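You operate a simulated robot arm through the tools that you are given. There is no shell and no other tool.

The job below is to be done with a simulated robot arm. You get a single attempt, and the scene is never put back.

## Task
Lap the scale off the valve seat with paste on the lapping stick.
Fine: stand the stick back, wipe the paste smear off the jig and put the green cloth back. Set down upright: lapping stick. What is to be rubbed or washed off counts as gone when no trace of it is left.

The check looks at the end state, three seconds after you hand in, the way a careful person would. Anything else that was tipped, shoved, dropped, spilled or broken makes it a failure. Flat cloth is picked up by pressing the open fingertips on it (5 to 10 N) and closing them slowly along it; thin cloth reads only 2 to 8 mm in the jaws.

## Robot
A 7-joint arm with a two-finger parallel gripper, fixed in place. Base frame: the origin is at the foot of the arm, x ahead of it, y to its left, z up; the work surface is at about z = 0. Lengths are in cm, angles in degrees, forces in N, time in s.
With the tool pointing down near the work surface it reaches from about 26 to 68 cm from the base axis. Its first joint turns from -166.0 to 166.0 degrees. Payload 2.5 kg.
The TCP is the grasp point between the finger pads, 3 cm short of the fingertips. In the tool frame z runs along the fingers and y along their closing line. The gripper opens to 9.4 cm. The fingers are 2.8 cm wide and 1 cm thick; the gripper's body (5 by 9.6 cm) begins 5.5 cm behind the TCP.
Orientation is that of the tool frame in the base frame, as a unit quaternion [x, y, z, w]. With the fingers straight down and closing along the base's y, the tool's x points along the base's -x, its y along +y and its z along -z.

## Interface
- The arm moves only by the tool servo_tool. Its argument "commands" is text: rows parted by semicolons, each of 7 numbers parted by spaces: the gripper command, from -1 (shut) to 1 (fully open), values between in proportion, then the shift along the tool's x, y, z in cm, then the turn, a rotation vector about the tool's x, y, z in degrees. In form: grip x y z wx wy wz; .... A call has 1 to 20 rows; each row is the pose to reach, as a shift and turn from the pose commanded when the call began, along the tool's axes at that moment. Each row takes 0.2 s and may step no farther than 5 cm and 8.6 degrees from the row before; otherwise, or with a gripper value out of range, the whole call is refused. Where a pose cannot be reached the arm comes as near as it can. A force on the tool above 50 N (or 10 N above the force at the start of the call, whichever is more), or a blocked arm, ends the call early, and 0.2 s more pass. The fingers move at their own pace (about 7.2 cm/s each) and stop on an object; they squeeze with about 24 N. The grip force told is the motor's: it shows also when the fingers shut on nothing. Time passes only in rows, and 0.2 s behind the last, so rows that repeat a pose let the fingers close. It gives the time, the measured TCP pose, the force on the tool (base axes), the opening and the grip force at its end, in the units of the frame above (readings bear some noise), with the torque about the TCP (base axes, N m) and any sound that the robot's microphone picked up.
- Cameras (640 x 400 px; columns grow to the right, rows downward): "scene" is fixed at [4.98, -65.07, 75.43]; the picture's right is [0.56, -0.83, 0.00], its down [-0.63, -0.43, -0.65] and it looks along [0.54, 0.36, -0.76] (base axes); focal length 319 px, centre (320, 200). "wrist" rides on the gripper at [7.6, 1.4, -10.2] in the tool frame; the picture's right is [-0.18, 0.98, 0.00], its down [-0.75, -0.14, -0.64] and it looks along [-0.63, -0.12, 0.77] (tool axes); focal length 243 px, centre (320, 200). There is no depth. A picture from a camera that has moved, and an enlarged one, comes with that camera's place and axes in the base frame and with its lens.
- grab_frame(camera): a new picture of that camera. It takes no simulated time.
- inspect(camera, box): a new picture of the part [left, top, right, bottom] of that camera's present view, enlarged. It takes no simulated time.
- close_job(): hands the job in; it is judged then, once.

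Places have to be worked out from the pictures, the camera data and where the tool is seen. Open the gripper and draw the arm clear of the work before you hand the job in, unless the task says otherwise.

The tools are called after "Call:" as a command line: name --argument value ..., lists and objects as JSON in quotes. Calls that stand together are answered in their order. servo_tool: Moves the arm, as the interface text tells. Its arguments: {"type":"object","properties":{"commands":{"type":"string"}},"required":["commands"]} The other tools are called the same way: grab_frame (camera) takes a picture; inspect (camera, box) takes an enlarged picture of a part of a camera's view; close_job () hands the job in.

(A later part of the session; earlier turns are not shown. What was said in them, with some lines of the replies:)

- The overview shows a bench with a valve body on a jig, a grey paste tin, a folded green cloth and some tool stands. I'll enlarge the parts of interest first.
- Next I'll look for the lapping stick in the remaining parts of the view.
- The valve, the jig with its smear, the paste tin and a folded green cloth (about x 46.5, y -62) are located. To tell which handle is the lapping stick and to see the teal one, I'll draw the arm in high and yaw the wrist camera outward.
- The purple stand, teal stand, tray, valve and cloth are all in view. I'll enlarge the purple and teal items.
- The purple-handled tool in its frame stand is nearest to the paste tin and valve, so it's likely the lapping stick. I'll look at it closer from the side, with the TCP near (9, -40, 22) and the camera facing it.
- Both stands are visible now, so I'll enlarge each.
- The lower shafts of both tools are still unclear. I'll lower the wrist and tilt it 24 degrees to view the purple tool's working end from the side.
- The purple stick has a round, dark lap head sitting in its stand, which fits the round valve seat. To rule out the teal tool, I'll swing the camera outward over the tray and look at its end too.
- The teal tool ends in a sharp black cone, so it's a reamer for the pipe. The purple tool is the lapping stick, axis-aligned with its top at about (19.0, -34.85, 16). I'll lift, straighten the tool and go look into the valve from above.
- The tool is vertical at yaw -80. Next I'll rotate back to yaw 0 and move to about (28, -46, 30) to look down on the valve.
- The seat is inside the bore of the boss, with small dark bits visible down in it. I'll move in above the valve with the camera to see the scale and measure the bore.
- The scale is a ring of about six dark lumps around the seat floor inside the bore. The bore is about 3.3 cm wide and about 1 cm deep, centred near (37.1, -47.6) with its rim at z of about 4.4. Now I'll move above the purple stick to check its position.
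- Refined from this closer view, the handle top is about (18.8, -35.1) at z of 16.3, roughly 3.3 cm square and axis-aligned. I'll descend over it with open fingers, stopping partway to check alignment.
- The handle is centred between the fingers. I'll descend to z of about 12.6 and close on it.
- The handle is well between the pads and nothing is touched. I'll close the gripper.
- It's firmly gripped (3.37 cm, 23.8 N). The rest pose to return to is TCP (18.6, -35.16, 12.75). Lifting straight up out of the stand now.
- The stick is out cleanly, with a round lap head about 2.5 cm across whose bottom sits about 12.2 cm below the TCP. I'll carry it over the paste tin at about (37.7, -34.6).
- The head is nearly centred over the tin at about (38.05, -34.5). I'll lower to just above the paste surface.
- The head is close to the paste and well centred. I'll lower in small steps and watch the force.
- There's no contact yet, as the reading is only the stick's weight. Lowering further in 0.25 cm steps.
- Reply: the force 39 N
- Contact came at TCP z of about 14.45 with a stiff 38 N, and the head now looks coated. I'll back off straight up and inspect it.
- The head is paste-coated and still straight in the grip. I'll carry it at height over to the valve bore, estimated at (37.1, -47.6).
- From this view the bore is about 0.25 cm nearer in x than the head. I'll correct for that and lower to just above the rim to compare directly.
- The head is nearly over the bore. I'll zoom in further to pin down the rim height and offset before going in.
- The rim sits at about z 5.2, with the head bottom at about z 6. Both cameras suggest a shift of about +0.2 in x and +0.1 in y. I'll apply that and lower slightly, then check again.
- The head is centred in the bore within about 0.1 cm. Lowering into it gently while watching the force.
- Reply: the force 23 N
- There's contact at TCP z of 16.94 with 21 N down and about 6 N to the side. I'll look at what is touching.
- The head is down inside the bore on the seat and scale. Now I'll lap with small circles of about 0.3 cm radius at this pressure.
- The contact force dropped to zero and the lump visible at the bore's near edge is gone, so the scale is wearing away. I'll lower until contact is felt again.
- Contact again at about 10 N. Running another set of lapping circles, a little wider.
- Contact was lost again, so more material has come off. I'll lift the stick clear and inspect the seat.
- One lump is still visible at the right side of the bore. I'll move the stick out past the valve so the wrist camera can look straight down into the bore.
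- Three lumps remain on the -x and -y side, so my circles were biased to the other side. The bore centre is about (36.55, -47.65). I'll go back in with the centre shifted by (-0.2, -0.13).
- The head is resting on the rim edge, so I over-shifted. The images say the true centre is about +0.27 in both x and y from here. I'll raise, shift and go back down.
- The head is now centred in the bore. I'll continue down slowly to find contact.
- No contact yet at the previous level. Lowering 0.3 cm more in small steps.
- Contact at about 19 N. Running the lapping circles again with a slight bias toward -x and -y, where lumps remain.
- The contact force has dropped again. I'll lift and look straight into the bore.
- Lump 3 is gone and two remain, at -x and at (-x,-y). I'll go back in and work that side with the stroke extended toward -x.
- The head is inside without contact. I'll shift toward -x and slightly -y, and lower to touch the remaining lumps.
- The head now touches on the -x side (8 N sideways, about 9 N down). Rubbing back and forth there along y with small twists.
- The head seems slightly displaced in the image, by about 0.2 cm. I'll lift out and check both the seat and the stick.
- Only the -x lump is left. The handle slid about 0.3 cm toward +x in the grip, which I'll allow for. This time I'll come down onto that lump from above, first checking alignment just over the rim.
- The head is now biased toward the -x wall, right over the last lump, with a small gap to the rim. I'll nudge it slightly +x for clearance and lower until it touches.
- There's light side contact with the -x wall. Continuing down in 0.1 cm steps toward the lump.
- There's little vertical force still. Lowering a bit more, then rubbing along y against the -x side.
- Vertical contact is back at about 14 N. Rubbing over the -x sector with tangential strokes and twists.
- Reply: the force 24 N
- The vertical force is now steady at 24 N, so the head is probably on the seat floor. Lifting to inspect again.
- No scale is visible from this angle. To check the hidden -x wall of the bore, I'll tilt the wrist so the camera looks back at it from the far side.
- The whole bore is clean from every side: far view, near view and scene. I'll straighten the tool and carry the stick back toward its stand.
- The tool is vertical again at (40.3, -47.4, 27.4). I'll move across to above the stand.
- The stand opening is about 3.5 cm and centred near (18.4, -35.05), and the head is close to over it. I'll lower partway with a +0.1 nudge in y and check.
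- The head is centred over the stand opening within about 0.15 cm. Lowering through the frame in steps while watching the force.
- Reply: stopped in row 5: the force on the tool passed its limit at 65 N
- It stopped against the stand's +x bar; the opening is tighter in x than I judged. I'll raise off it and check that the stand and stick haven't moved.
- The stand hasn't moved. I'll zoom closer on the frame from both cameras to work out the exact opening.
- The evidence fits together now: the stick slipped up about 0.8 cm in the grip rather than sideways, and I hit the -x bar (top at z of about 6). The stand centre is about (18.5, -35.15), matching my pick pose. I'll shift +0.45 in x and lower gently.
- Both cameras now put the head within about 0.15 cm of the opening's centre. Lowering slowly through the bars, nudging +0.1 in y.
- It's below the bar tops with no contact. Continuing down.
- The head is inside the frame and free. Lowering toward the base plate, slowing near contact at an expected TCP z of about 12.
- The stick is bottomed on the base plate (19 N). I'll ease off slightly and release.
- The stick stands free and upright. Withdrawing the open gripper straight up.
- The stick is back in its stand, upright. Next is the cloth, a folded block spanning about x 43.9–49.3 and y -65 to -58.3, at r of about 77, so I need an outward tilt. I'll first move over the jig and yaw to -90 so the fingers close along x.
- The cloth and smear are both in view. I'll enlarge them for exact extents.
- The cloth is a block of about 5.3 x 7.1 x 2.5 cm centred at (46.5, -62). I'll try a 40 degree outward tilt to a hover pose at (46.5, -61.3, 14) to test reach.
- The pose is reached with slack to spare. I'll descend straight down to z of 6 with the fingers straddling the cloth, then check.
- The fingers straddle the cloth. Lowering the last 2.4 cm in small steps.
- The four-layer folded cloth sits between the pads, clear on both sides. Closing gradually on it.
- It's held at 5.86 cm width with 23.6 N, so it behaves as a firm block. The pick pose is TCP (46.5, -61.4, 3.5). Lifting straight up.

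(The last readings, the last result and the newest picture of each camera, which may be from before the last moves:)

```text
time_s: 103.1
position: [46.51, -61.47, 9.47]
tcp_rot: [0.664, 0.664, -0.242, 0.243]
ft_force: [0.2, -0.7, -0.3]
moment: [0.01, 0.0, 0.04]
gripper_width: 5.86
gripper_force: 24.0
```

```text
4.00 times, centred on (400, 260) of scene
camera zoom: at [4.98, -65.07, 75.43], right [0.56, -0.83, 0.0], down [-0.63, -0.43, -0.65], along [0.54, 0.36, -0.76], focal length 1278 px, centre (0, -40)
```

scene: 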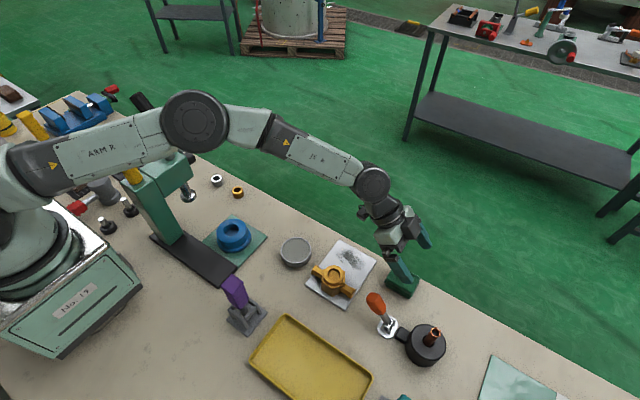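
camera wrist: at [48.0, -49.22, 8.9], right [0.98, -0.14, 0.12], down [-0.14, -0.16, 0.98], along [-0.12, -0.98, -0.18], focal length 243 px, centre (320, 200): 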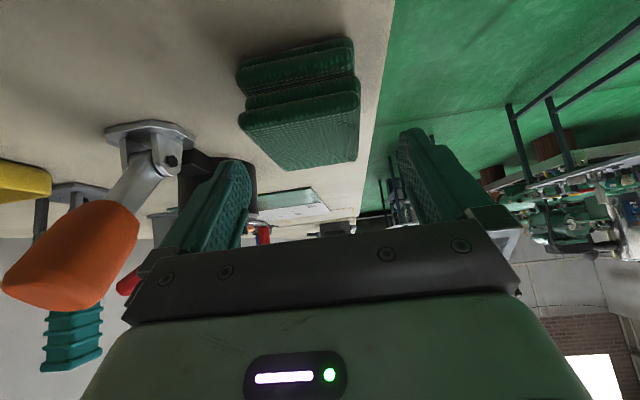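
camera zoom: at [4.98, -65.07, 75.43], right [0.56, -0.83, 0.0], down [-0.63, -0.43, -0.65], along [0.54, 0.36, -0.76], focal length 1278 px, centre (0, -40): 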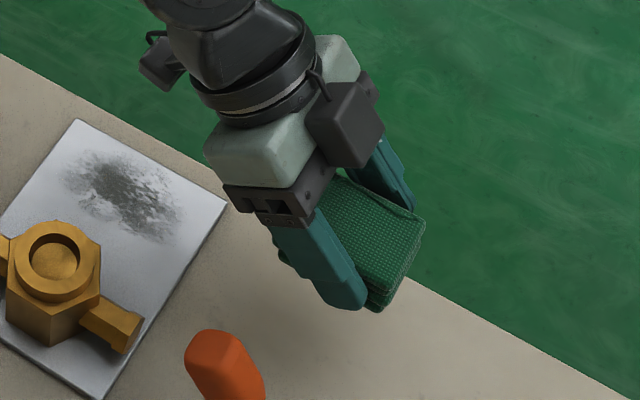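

The cloth is held securely and flat. The smear covers about x 43–48.3 and y -51.5 to -42.8 on the jig plate. Carrying the cloth over its centre at a safe height.

Call:
servo_tool --commands "-1 1.9 -0.1 -1.5 0 0 0; -1 3.9 -0.2 -3 0 0 0; -1 5.8 -0.3 -4.5 0 0 0; -1 7.7 -0.4 -6 0 0 0; -1 9.7 -0.5 -7.5 0 0 0; -1 11.6 -0.5 -9.07 0 0 0; -1 11.6 -0.5 -9.07 0 0 0"

Call:
inspect --camera "scene" --box '[300, 180, 420, 310]'

Call:
grab_frame --camera "wrist"

```text
time_s: 104.7
position: [45.81, -46.71, 8.98]
tcp_rot: [0.665, 0.663, -0.243, 0.243]
ft_force: [-0.4, -0.2, -1.1]
moment: [-0.01, 0.0, -0.01]
gripper_width: 5.86
gripper_force: 23.9
```

```text
3.08 times, centred on (360, 245) of scene
camera zoom: at [4.98, -65.07, 75.43], right [0.56, -0.83, 0.0], down [-0.63, -0.43, -0.65], along [0.54, 0.36, -0.76], focal length 983 px, centre (197, 62)
```

zoom: 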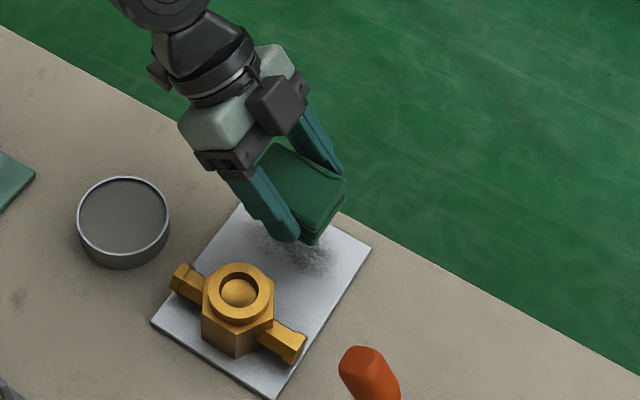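

```text
taken
camera wrist: at [47.17, -34.43, 12.0], right [0.98, -0.14, 0.12], down [-0.14, -0.16, 0.98], along [-0.12, -0.98, -0.18], focal length 243 px, centre (320, 200)
```

wrist: 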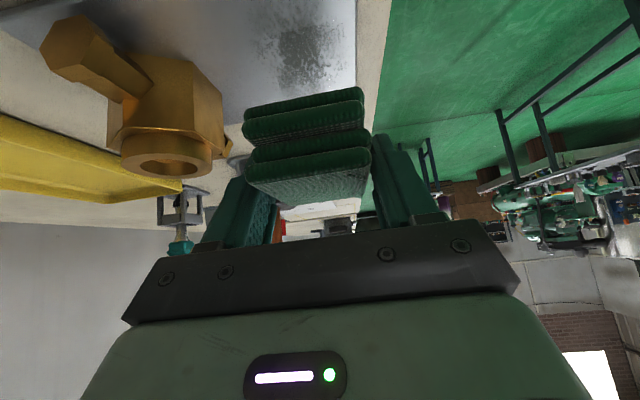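

The cloth is over the smear, clear of the valve and tin. Lowering to just above the plate.

Call:
servo_tool --commands "-1 0.9 0 1.1 0 0 0; -1 1.8 0 2.2 0 0 0; -1 2.5 0 3 0 0 0; -1 2.8 0 3.3 0 0 0; -1 2.8 0 3.3 0 0 0"

Call:
inspect --camera "wrist" --box '[160, 20, 480, 240]'

```text
time_s: 105.9
position: [45.99, -46.49, 4.65]
tcp_rot: [0.664, 0.664, -0.243, 0.243]
ft_force: [0.3, -0.1, -0.8]
moment: [0.01, 0.03, -0.02]
gripper_width: 5.85
gripper_force: 24.6
```

```text
1.82 times, centred on (320, 130) of wrist
camera zoom: at [47.35, -34.34, 7.68], right [0.98, -0.14, 0.12], down [-0.14, -0.16, 0.98], along [-0.12, -0.98, -0.18], focal length 441 px, centre (320, 327)
```

zoom: 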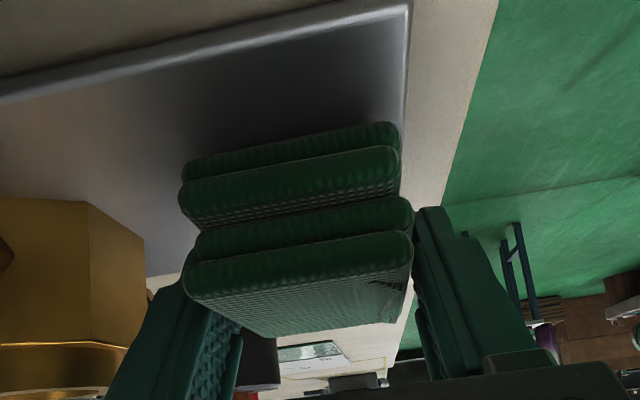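

The cloth hovers just above the plate. Lowering in 0.15 cm steps until contact.

Call:
servo_tool --commands "-1 0.1 0 0.115 0 0 0; -1 0.19 0 0.23 0 0 0; -1 0.29 0 0.345 0 0 0; -1 0.29 0 0.345 0 0 0"

```text
time_s: 106.9
position: [45.93, -46.57, 4.22]
tcp_rot: [0.665, 0.664, -0.242, 0.244]
ft_force: [-0.5, -0.1, -0.1]
moment: [-0.01, -0.02, 0.01]
gripper_width: 5.85
gripper_force: 24.3
```

Call:
servo_tool --commands "-1 0.07 0 0.08 0 0 0; -1 0.13 0 0.15 0 0 0; -1 0.13 0 0.15 0 0 0"

```text
time_s: 107.7
position: [45.99, -46.71, 4.06]
tcp_rot: [0.664, 0.664, -0.243, 0.244]
ft_force: [-4.0, 3.9, 13.4]
moment: [0.22, 0.15, -0.02]
gripper_width: 5.83
gripper_force: 24.0
```

Contact at about 13 N. Wiping with strokes along y over the smear at this pressure.

Call:
servo_tool --commands "-1 0.54 0 -0.45 0 0 0; -1 1.07 0 -0.90 0 0 0; -1 1.53 0 -1.29 0 0 0; -1 1.0 0 -0.84 0 0 0; -1 0.46 0 -0.39 0 0 0; -1 -0.08 0 0.06 0 0 0; -1 -0.61 0 0.51 0 0 0; -1 -1.15 0 0.96 0 0 0; -1 -1.69 0 1.41 0 0 0; -1 -1.99 0 1.67 0 0 0; -1 -1.53 0 1.29 0 0 0; -1 -1.0 0 0.84 0 0 0; -1 -0.46 0 0.39 0 0 0; -1 0 0 0 0 0 0; -1 0 0 0 0 0 0"

Call:
inspect --camera "wrist" --box '[160, 20, 480, 240]'

Call:
inspect --camera "scene" --box '[320, 220, 400, 310]'

```text
time_s: 110.9
position: [45.88, -46.73, 4.09]
tcp_rot: [0.664, 0.664, -0.242, 0.244]
ft_force: [0.2, -6.0, 12.4]
moment: [0.08, 0.03, 0.02]
gripper_width: 5.84
gripper_force: 23.1
```

```text
1.82 times, centred on (320, 130) of wrist
camera zoom: at [47.26, -34.32, 7.07], right [0.98, -0.14, 0.12], down [-0.14, -0.16, 0.98], along [-0.12, -0.98, -0.18], focal length 441 px, centre (320, 327)
```

zoom: 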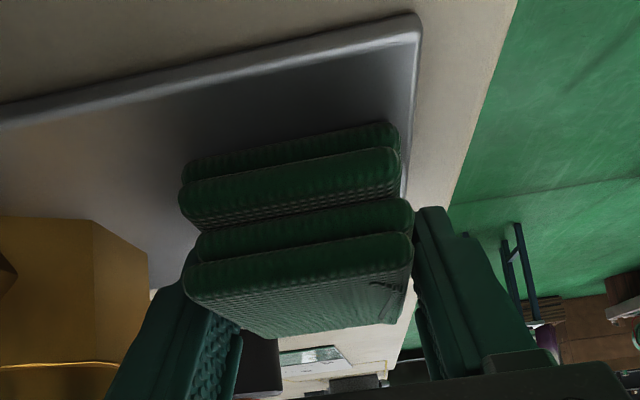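

```text
4.44 times, centred on (360, 265) of scene
camera zoom: at [4.98, -65.07, 75.43], right [0.56, -0.83, 0.0], down [-0.63, -0.43, -0.65], along [0.54, 0.36, -0.76], focal length 1420 px, centre (142, -89)
```

zoom: 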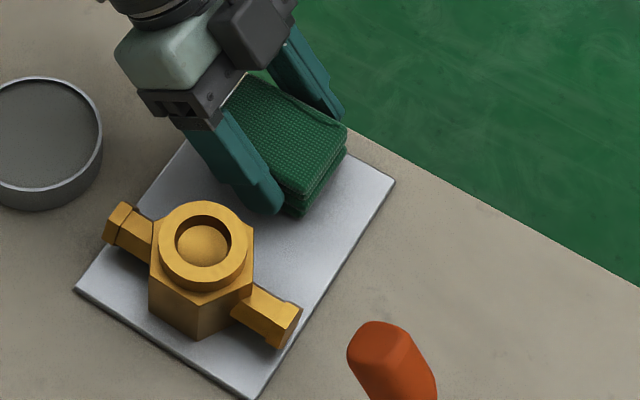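

The smear is wiping off. Covering both sides with strokes shifted -1.2 and +0.9 in x.

Call:
servo_tool --commands "-1 0.38 -0.6 -0.32 0 0 0; -1 0.92 -1.2 -0.77 0 0 0; -1 1.53 -1.2 -1.29 0 0 0; -1 0.92 -1.2 -0.77 0 0 0; -1 0.31 -1.2 -0.26 0 0 0; -1 -0.31 -1.2 0.26 0 0 0; -1 -0.92 -1.2 0.77 0 0 0; -1 -1.53 -1.2 1.29 0 0 0; -1 -2.07 -1.2 1.74 0 0 0; -1 -2.07 -0.6 1.74 0 0 0; -1 -2.07 0.2 1.74 0 0 0; -1 -2.07 0.9 1.74 0 0 0; -1 -1.53 0.9 1.29 0 0 0; -1 -0.92 0.9 0.77 0 0 0; -1 -0.31 0.9 0.26 0 0 0; -1 0.31 0.9 -0.26 0 0 0; -1 0.92 0.9 -0.77 0 0 0; -1 1.53 0.9 -1.29 0 0 0; -1 0.92 0.4 -0.77 0 0 0; -1 0.31 0 -0.26 0 0 0"

Call:
inspect --camera "scene" --box '[320, 220, 400, 310]'

```text
time_s: 115.1
position: [46.01, -46.18, 4.1]
tcp_rot: [0.665, 0.663, -0.242, 0.245]
ft_force: [3.6, 8.7, 21.4]
moment: [0.29, -0.08, -0.14]
gripper_width: 5.85
gripper_force: 24.1
```

```text
4.44 times, centred on (360, 265) of scene
camera zoom: at [4.98, -65.07, 75.43], right [0.56, -0.83, 0.0], down [-0.63, -0.43, -0.65], along [0.54, 0.36, -0.76], focal length 1420 px, centre (142, -89)
```

zoom: 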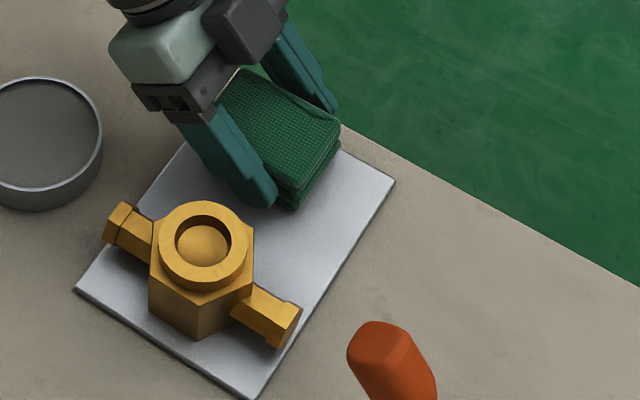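

The plate looks clean around the cloth. I'll lift off and move the cloth back toward its spot so the whole plate can be inspected.

Call:
servo_tool --commands "-1 -0.2 0 -0.23 0 0 0; -1 -1 0 -1.2 0 0 0; -1 -2.2 0 -2.7 0 0 0; -1 -3.8 0 -4.6 0 0 0; -1 -5.1 0 -6.1 0 0 0; -1 -5.1 0 -6.1 0 0 0"

Call:
inspect --camera "scene" --box '[310, 220, 390, 310]'

Call:
grab_frame --camera "wrist"

```text
time_s: 116.5
position: [45.87, -46.18, 12.05]
tcp_rot: [0.664, 0.664, -0.243, 0.244]
ft_force: [0.2, 0.0, -1.8]
moment: [0.0, 0.01, -0.01]
gripper_width: 5.85
gripper_force: 23.9
```

```text
4.44 times, centred on (350, 265) of scene
camera zoom: at [4.98, -65.07, 75.43], right [0.56, -0.83, 0.0], down [-0.63, -0.43, -0.65], along [0.54, 0.36, -0.76], focal length 1420 px, centre (187, -89)
```

zoom: 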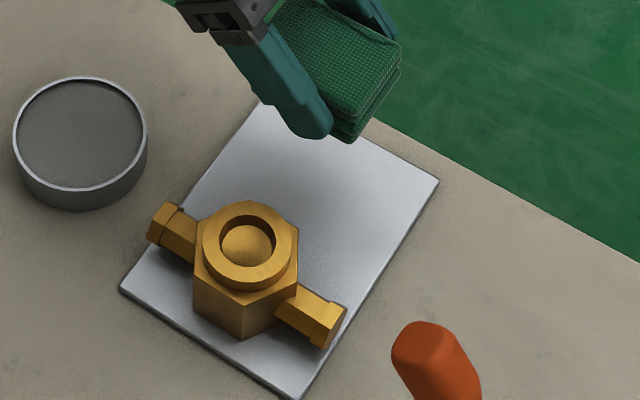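

```text
taken
camera wrist: at [47.26, -33.93, 14.93], right [0.98, -0.14, 0.12], down [-0.14, -0.16, 0.98], along [-0.12, -0.98, -0.18], focal length 243 px, centre (320, 200)
```

wrist: 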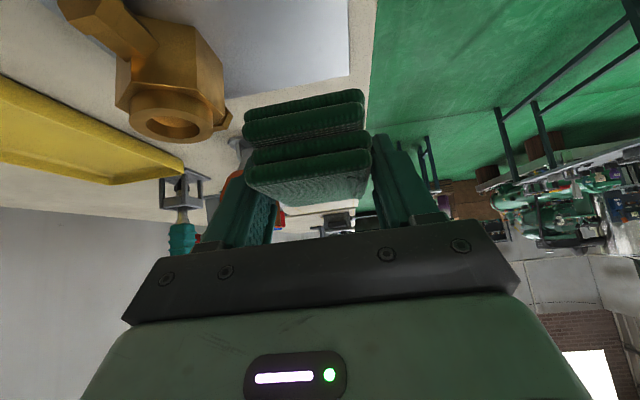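

The plate appears clean. I'll carry the cloth to hover over its home spot, then inspect the unobstructed plate.

Call:
servo_tool --commands "-1 -2.3 0.1 1.95 0 0 0; -1 -4.7 0.2 3.9 0 0 0; -1 -7 0.3 5.9 0 0 0; -1 -9.3 0.4 7.8 0 0 0; -1 -11.64 0.6 9.77 0 0 0; -1 -11.64 0.6 9.77 0 0 0"

Call:
inspect --camera "scene" --box '[310, 230, 380, 305]'

Call:
inspect --camera "scene" --box '[340, 190, 450, 310]'

Call:
grab_frame --camera "wrist"

```text
time_s: 117.9
position: [46.42, -61.3, 12.03]
tcp_rot: [0.664, 0.664, -0.242, 0.244]
ft_force: [-0.4, 0.3, -1.1]
moment: [0.02, -0.04, -0.02]
gripper_width: 5.87
gripper_force: 23.9
```

```text
5.33 times, centred on (345, 268) of scene
camera zoom: at [4.98, -65.07, 75.43], right [0.56, -0.83, 0.0], down [-0.63, -0.43, -0.65], along [0.54, 0.36, -0.76], focal length 1703 px, centre (187, -160)
```

zoom: 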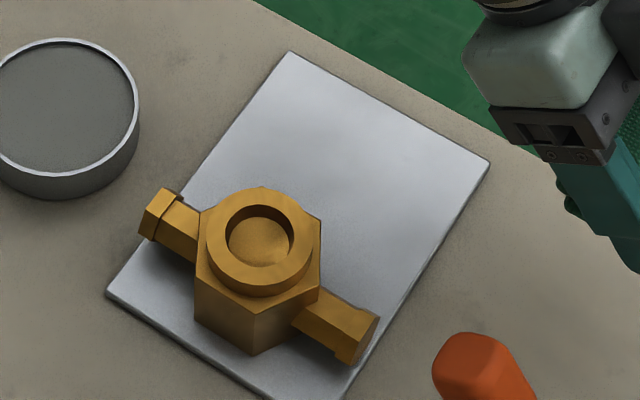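

```text
3.33 times, centred on (395, 250) of scene
camera zoom: at [4.98, -65.07, 75.43], right [0.56, -0.83, 0.0], down [-0.63, -0.43, -0.65], along [0.54, 0.36, -0.76], focal length 1065 px, centre (70, 33)
```

zoom: 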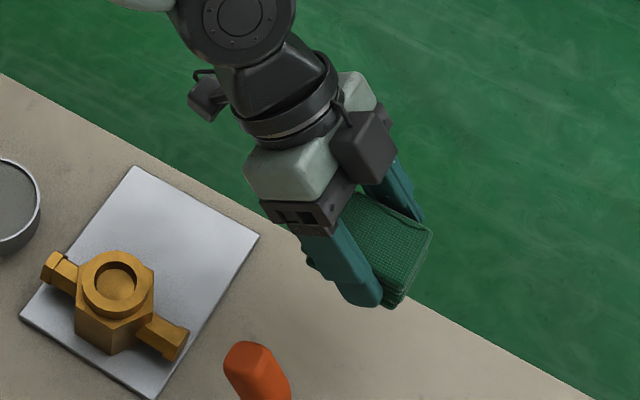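

```text
taken
camera wrist: at [47.9, -48.98, 15.0], right [0.98, -0.14, 0.12], down [-0.14, -0.16, 0.98], along [-0.12, -0.98, -0.18], focal length 243 px, centre (320, 200)
```

wrist: 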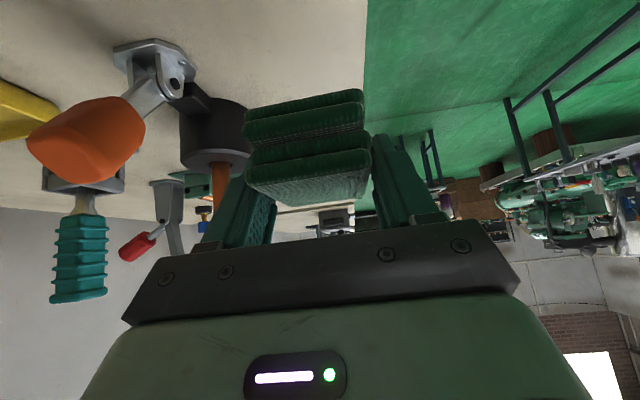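

The plate looks spotless. I'll take one closer look at the former smear area before releasing the cloth.

Call:
inspect --camera "scene" --box '[328, 236, 376, 274]'

Call:
inspect --camera "scene" --box '[315, 255, 365, 310]'

```text
10.53 times, centred on (352, 255) of scene
camera zoom: at [4.98, -65.07, 75.43], right [0.56, -0.83, 0.0], down [-0.63, -0.43, -0.65], along [0.54, 0.36, -0.76], focal length 3362 px, centre (-17, -379)
```

zoom: 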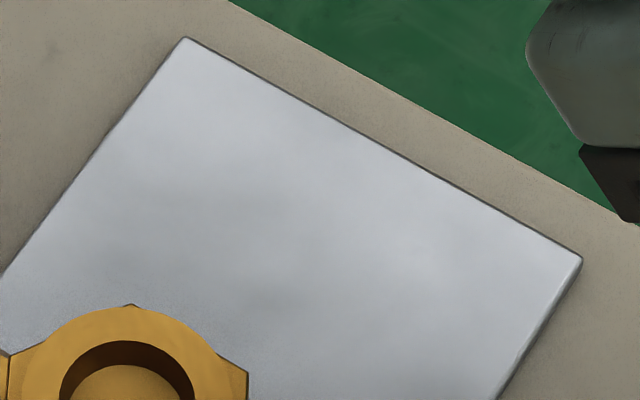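

```text
7.27 times, centred on (340, 282) of scene
camera zoom: at [4.98, -65.07, 75.43], right [0.56, -0.83, 0.0], down [-0.63, -0.43, -0.65], along [0.54, 0.36, -0.76], focal length 2323 px, centre (174, -400)
```

zoom: 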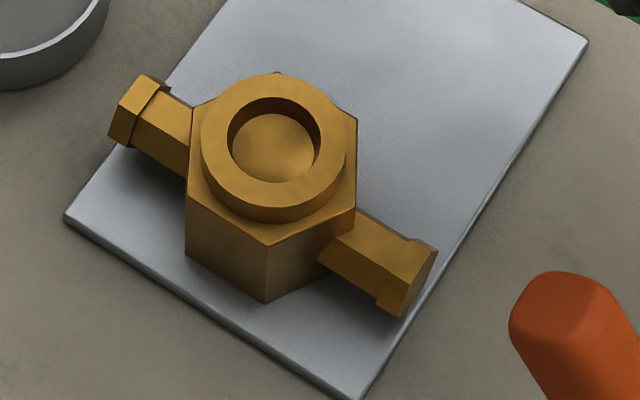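

Clean. Now I'll return the cloth to exactly where it came from, about 8.4 cm down and 0.1 cm toward -x from here.

Call:
servo_tool --commands "-1 1.3 -0.1 1.5 0 0 0; -1 2.6 -0.1 3.05 0 0 0; -1 3.9 -0.1 4.6 0 0 0; -1 4.8 -0.1 5.7 0 0 0; -1 5.17 -0.1 6.1 0 0 0; -1 5.17 -0.1 6.1 0 0 0"

Call:
inspect --camera "wrist" --box '[160, 20, 480, 240]'

Call:
inspect --camera "scene" --box '[360, 230, 440, 310]'

```text
time_s: 119.3
position: [46.5, -61.36, 4.11]
tcp_rot: [0.664, 0.664, -0.242, 0.244]
ft_force: [-0.9, -0.9, -0.7]
moment: [0.03, -0.02, -0.01]
gripper_width: 5.86
gripper_force: 23.9
```

```text
1.82 times, centred on (320, 130) of wrist
camera zoom: at [47.86, -49.08, 7.02], right [0.98, -0.14, 0.12], down [-0.14, -0.16, 0.98], along [-0.12, -0.98, -0.18], focal length 441 px, centre (320, 327)
```

zoom: 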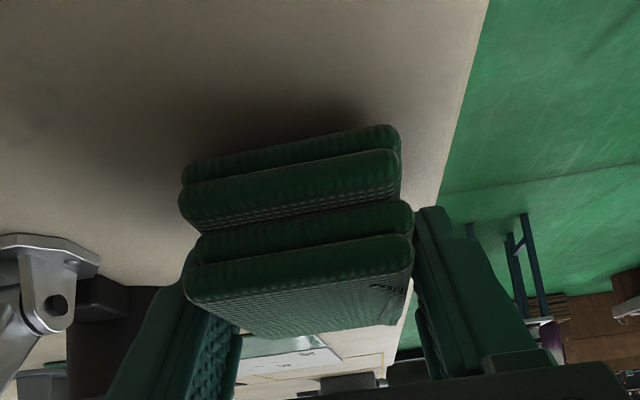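

```text
5.00 times, centred on (400, 270) of scene
camera zoom: at [4.98, -65.07, 75.43], right [0.56, -0.83, 0.0], down [-0.63, -0.43, -0.65], along [0.54, 0.36, -0.76], focal length 1597 px, centre (-80, -150)
```

zoom: 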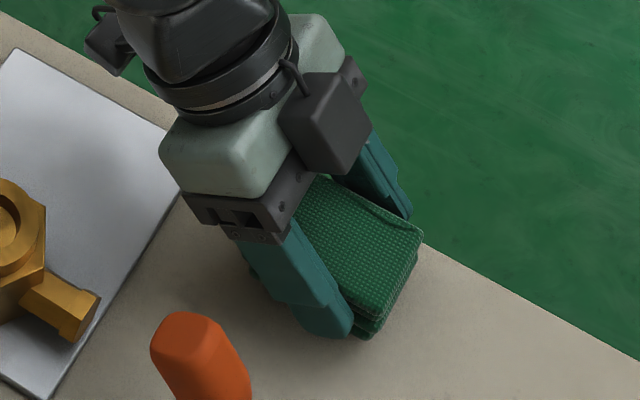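

Close to the table now. Lowering in small steps until it touches.

Call:
servo_tool --commands "-1 0.1 0 0.115 0 0 0; -1 0.19 0 0.23 0 0 0; -1 0.26 0 0.31 0 0 0; -1 0.26 0 0.31 0 0 0"

```text
time_s: 120.3
position: [46.33, -61.43, 3.61]
tcp_rot: [0.664, 0.664, -0.242, 0.244]
ft_force: [-0.5, -0.2, -1.2]
moment: [-0.03, 0.02, 0.03]
gripper_width: 5.85
gripper_force: 24.4
```

Call:
servo_tool --commands "-1 0.05 0 0.06 0 0 0; -1 0.1 0 0.12 0 0 0; -1 0.1 0 0.12 0 0 0"

```text
time_s: 121.1
position: [46.34, -61.39, 3.55]
tcp_rot: [0.664, 0.664, -0.242, 0.243]
ft_force: [0.5, 0.1, -0.1]
moment: [-0.02, 0.02, -0.05]
gripper_width: 5.84
gripper_force: 24.1
```

Call:
servo_tool --commands "-1 0.03 0.05 0.04 0 0 0; -1 0.06 0.1 0.08 0 0 0; -1 0.06 0.1 0.08 0 0 0"

```text
time_s: 121.9
position: [46.45, -61.47, 3.47]
tcp_rot: [0.665, 0.663, -0.242, 0.244]
ft_force: [-3.7, 2.1, 7.3]
moment: [0.11, 0.03, 0.0]
gripper_width: 5.88
gripper_force: 23.7
```

It's on the table with about 8 N. Opening the gripper to release it.

Call:
servo_tool --commands "0.3 -0.02 0 -0.02 0 0 0; 0.5 -0.02 0 -0.02 0 0 0; 0.8 -0.02 0 -0.02 0 0 0; 1 -0.02 0 -0.02 0 0 0; 1 -0.02 0 -0.02 0 0 0"

Call:
inspect --camera "wrist" --box '[160, 20, 480, 240]'

```text
time_s: 123.1
position: [46.45, -61.39, 3.54]
tcp_rot: [0.664, 0.664, -0.242, 0.245]
ft_force: [-0.6, 0.1, 0.5]
moment: [0.0, 0.03, 0.02]
gripper_width: 9.41
gripper_force: 0.0
```

```text
1.82 times, centred on (320, 130) of wrist
camera zoom: at [47.9, -49.09, 6.37], right [0.98, -0.14, 0.12], down [-0.14, -0.16, 0.98], along [-0.12, -0.98, -0.18], focal length 441 px, centre (320, 327)
```

zoom: 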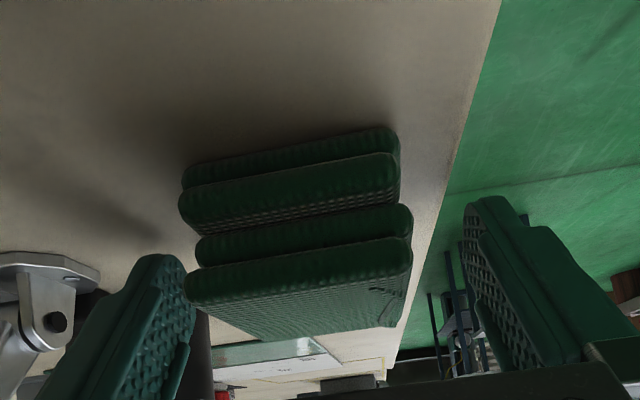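

The cloth is released and lies flat. Raising the open gripper straight up.

Call:
servo_tool --commands "1 -0.64 0 -0.77 0 0 0; 1 -1.9 0 -2.3 0 0 0; 1 -3.9 0 -4.6 0 0 0; 1 -6.4 0 -7.66 0 0 0; 1 -8.4 0 -10 0 0 0; 1 -8.4 0 -10 0 0 0"

Call:
inspect --camera "scene" --box '[370, 245, 440, 315]'

```text
time_s: 124.5
position: [46.34, -61.5, 16.37]
tcp_rot: [0.664, 0.664, -0.242, 0.243]
ft_force: [-0.4, 0.9, 0.9]
moment: [0.0, 0.0, -0.01]
gripper_width: 9.41
gripper_force: 0.1
```

```text
5.71 times, centred on (405, 280) of scene
camera zoom: at [4.98, -65.07, 75.43], right [0.56, -0.83, 0.0], down [-0.63, -0.43, -0.65], along [0.54, 0.36, -0.76], focal length 1825 px, centre (-166, -257)
```

zoom: 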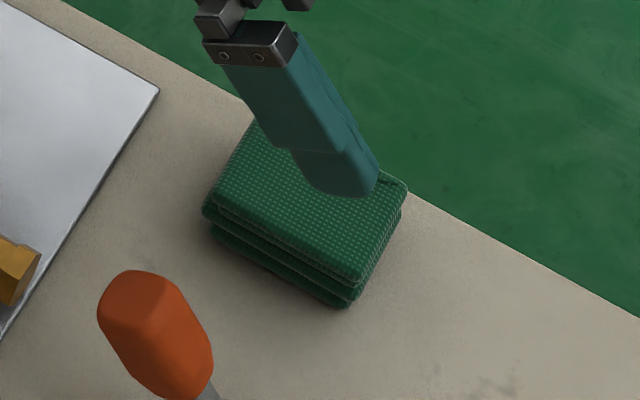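

The cloth is back in exactly its former place. Now I'll straighten the tool and back off to the overhead view for a final check of the plate and seat.

Call:
servo_tool --commands "1 0.62 -0.8 -2.43 0 5 0; 1 1.24 -1.6 -4.86 0 10 0; 1 1.86 -2.4 -7.3 0 15 0; 1 2.48 -3.2 -9.7 0 20 0; 1 3.1 -4 -12.15 0 25 0; 1 3.72 -4.8 -14.6 0 30 0; 1 4.34 -5.6 -17 0 35 0; 1 4.96 -6.4 -19.44 0 40 0; 1 4.96 -6.4 -19.44 0 40 0"

Call:
grab_frame --camera "wrist"

Call:
inspect --camera "wrist" --box '[250, 10, 400, 140]'

Call:
grab_frame --camera "scene"

```text
time_s: 126.5
position: [39.89, -45.03, 28.28]
tcp_rot: [0.707, 0.707, 0.0, 0.001]
ft_force: [-0.2, 0.9, -0.8]
moment: [-0.02, 0.01, 0.02]
gripper_width: 9.42
gripper_force: 0.1
```

```text
taken
camera wrist: at [41.3, -37.51, 38.54], right [0.98, -0.18, 0.0], down [-0.14, -0.75, 0.64], along [-0.12, -0.63, -0.77], focal length 243 px, centre (320, 200)
```

wrist: 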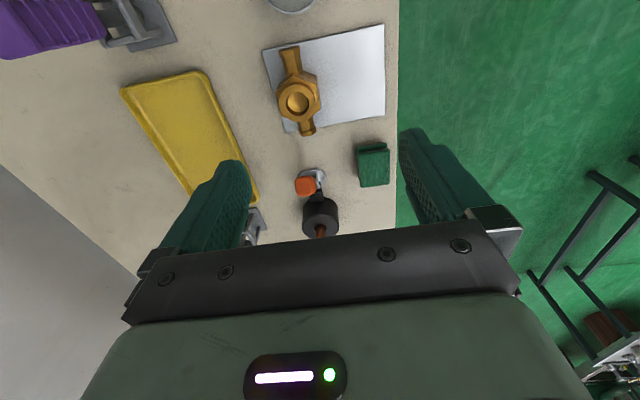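

```text
3.08 times, centred on (325, 75) of wrist
camera zoom: at [41.3, -37.51, 38.54], right [0.98, -0.18, 0.0], down [-0.14, -0.75, 0.64], along [-0.12, -0.63, -0.77], focal length 746 px, centre (305, 585)
```

zoom: 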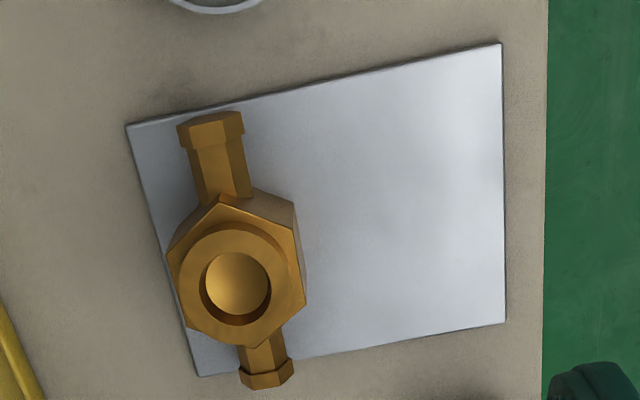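

```text
taken
```

scene: 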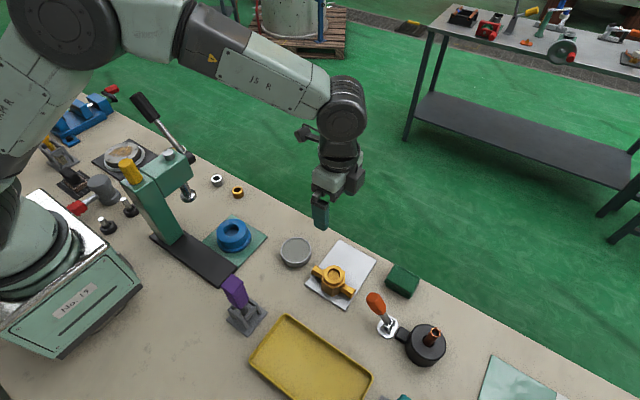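

The plate is clean. I'll enlarge the valve bore from this side, plus the stick and paste tin, as a last check.

Call:
inspect --camera "wrist" --box '[270, 70, 330, 125]'

Call:
inspect --camera "scene" --box '[318, 258, 348, 288]'

Call:
inspect --camera "scene" --box '[200, 220, 330, 340]'

```text
7.27 times, centred on (300, 98) of wrist
camera zoom: at [41.3, -37.51, 38.54], right [0.98, -0.18, 0.0], down [-0.14, -0.75, 0.64], along [-0.12, -0.63, -0.77], focal length 1764 px, centre (466, 946)
```

zoom: 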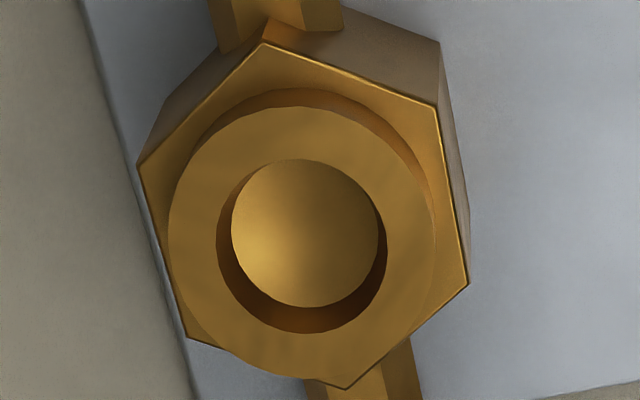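

```text
13.33 times, centred on (333, 273) of scene
camera zoom: at [4.98, -65.07, 75.43], right [0.56, -0.83, 0.0], down [-0.63, -0.43, -0.65], along [0.54, 0.36, -0.76], focal length 4258 px, centre (147, -773)
```

zoom: 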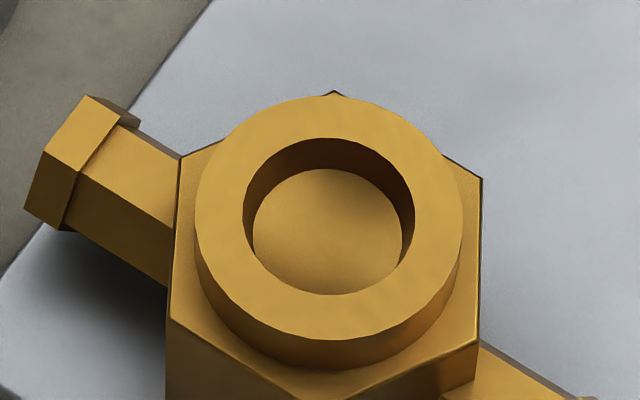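

```text
3.33 times, centred on (265, 280) of scene
camera zoom: at [4.98, -65.07, 75.43], right [0.56, -0.83, 0.0], down [-0.63, -0.43, -0.65], along [0.54, 0.36, -0.76], focal length 1065 px, centre (503, -67)
```

zoom: 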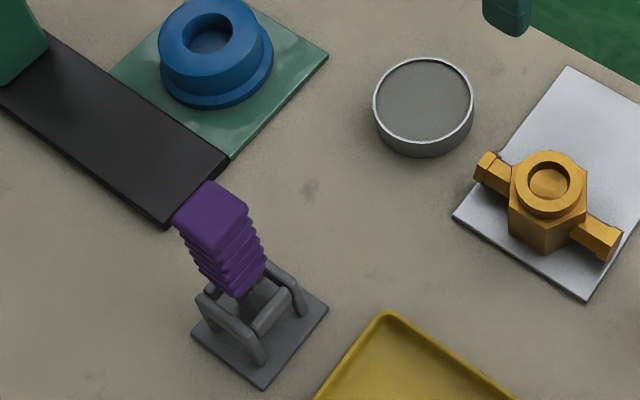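

Everything checks out: seat clean on all sides, plate clean, stick upright in its stand, and tin, valve and cloth unmoved. Drawing the open gripper up and clear of the work before handing in.

Call:
servo_tool --commands "1 1 -0.5 -2.5 0 0 0; 1 2.5 -1.5 -5 0 0 0; 1 4 -2.5 -7.5 0 0 0; 1 5.5 -3.5 -10 0 0 0; 1 5.5 -3.5 -10 0 0 0; 1 5.5 -3.5 -10 0 0 0"

Call:
grab_frame --camera "scene"

```text
time_s: 127.9
position: [36.45, -39.56, 37.96]
tcp_rot: [0.707, 0.707, 0.0, 0.002]
ft_force: [-0.4, 0.5, -0.4]
moment: [-0.03, 0.0, -0.01]
gripper_width: 9.4
gripper_force: 0.1
```

```text
taken
```

scene: 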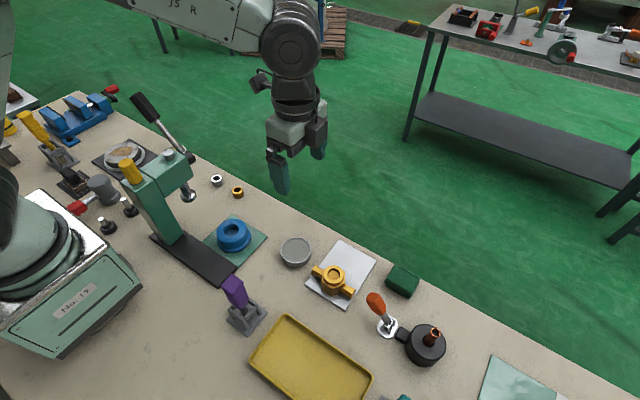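

The arm is clear, the gripper is open, and everything stands as required. Handing the job in.

Call:
close_job

```text
The job is handed in.
```

The job is done and handed in; I haven't seen the result of the check.

- **Valve seat:** I lapped it with paste on the purple-handled lapping stick until all the scale was gone. Views from every side showed the bore clean.
- **Lapping stick:** It is back in its stand, upright. On the way in, its head struck one of the stand's bars at about 65 N and the arm stopped. The stand had not moved, and the second attempt went in cleanly.
- **Jig:** I wiped the paste smear off with the green cloth, and close-up views show no trace left.
- **Green cloth:** It is back in the spot I took it from, still folded.

In the final pictures, the paste tin, valve and the other things on the bench look unmoved. The arm is raised clear of the work with the gripper open.
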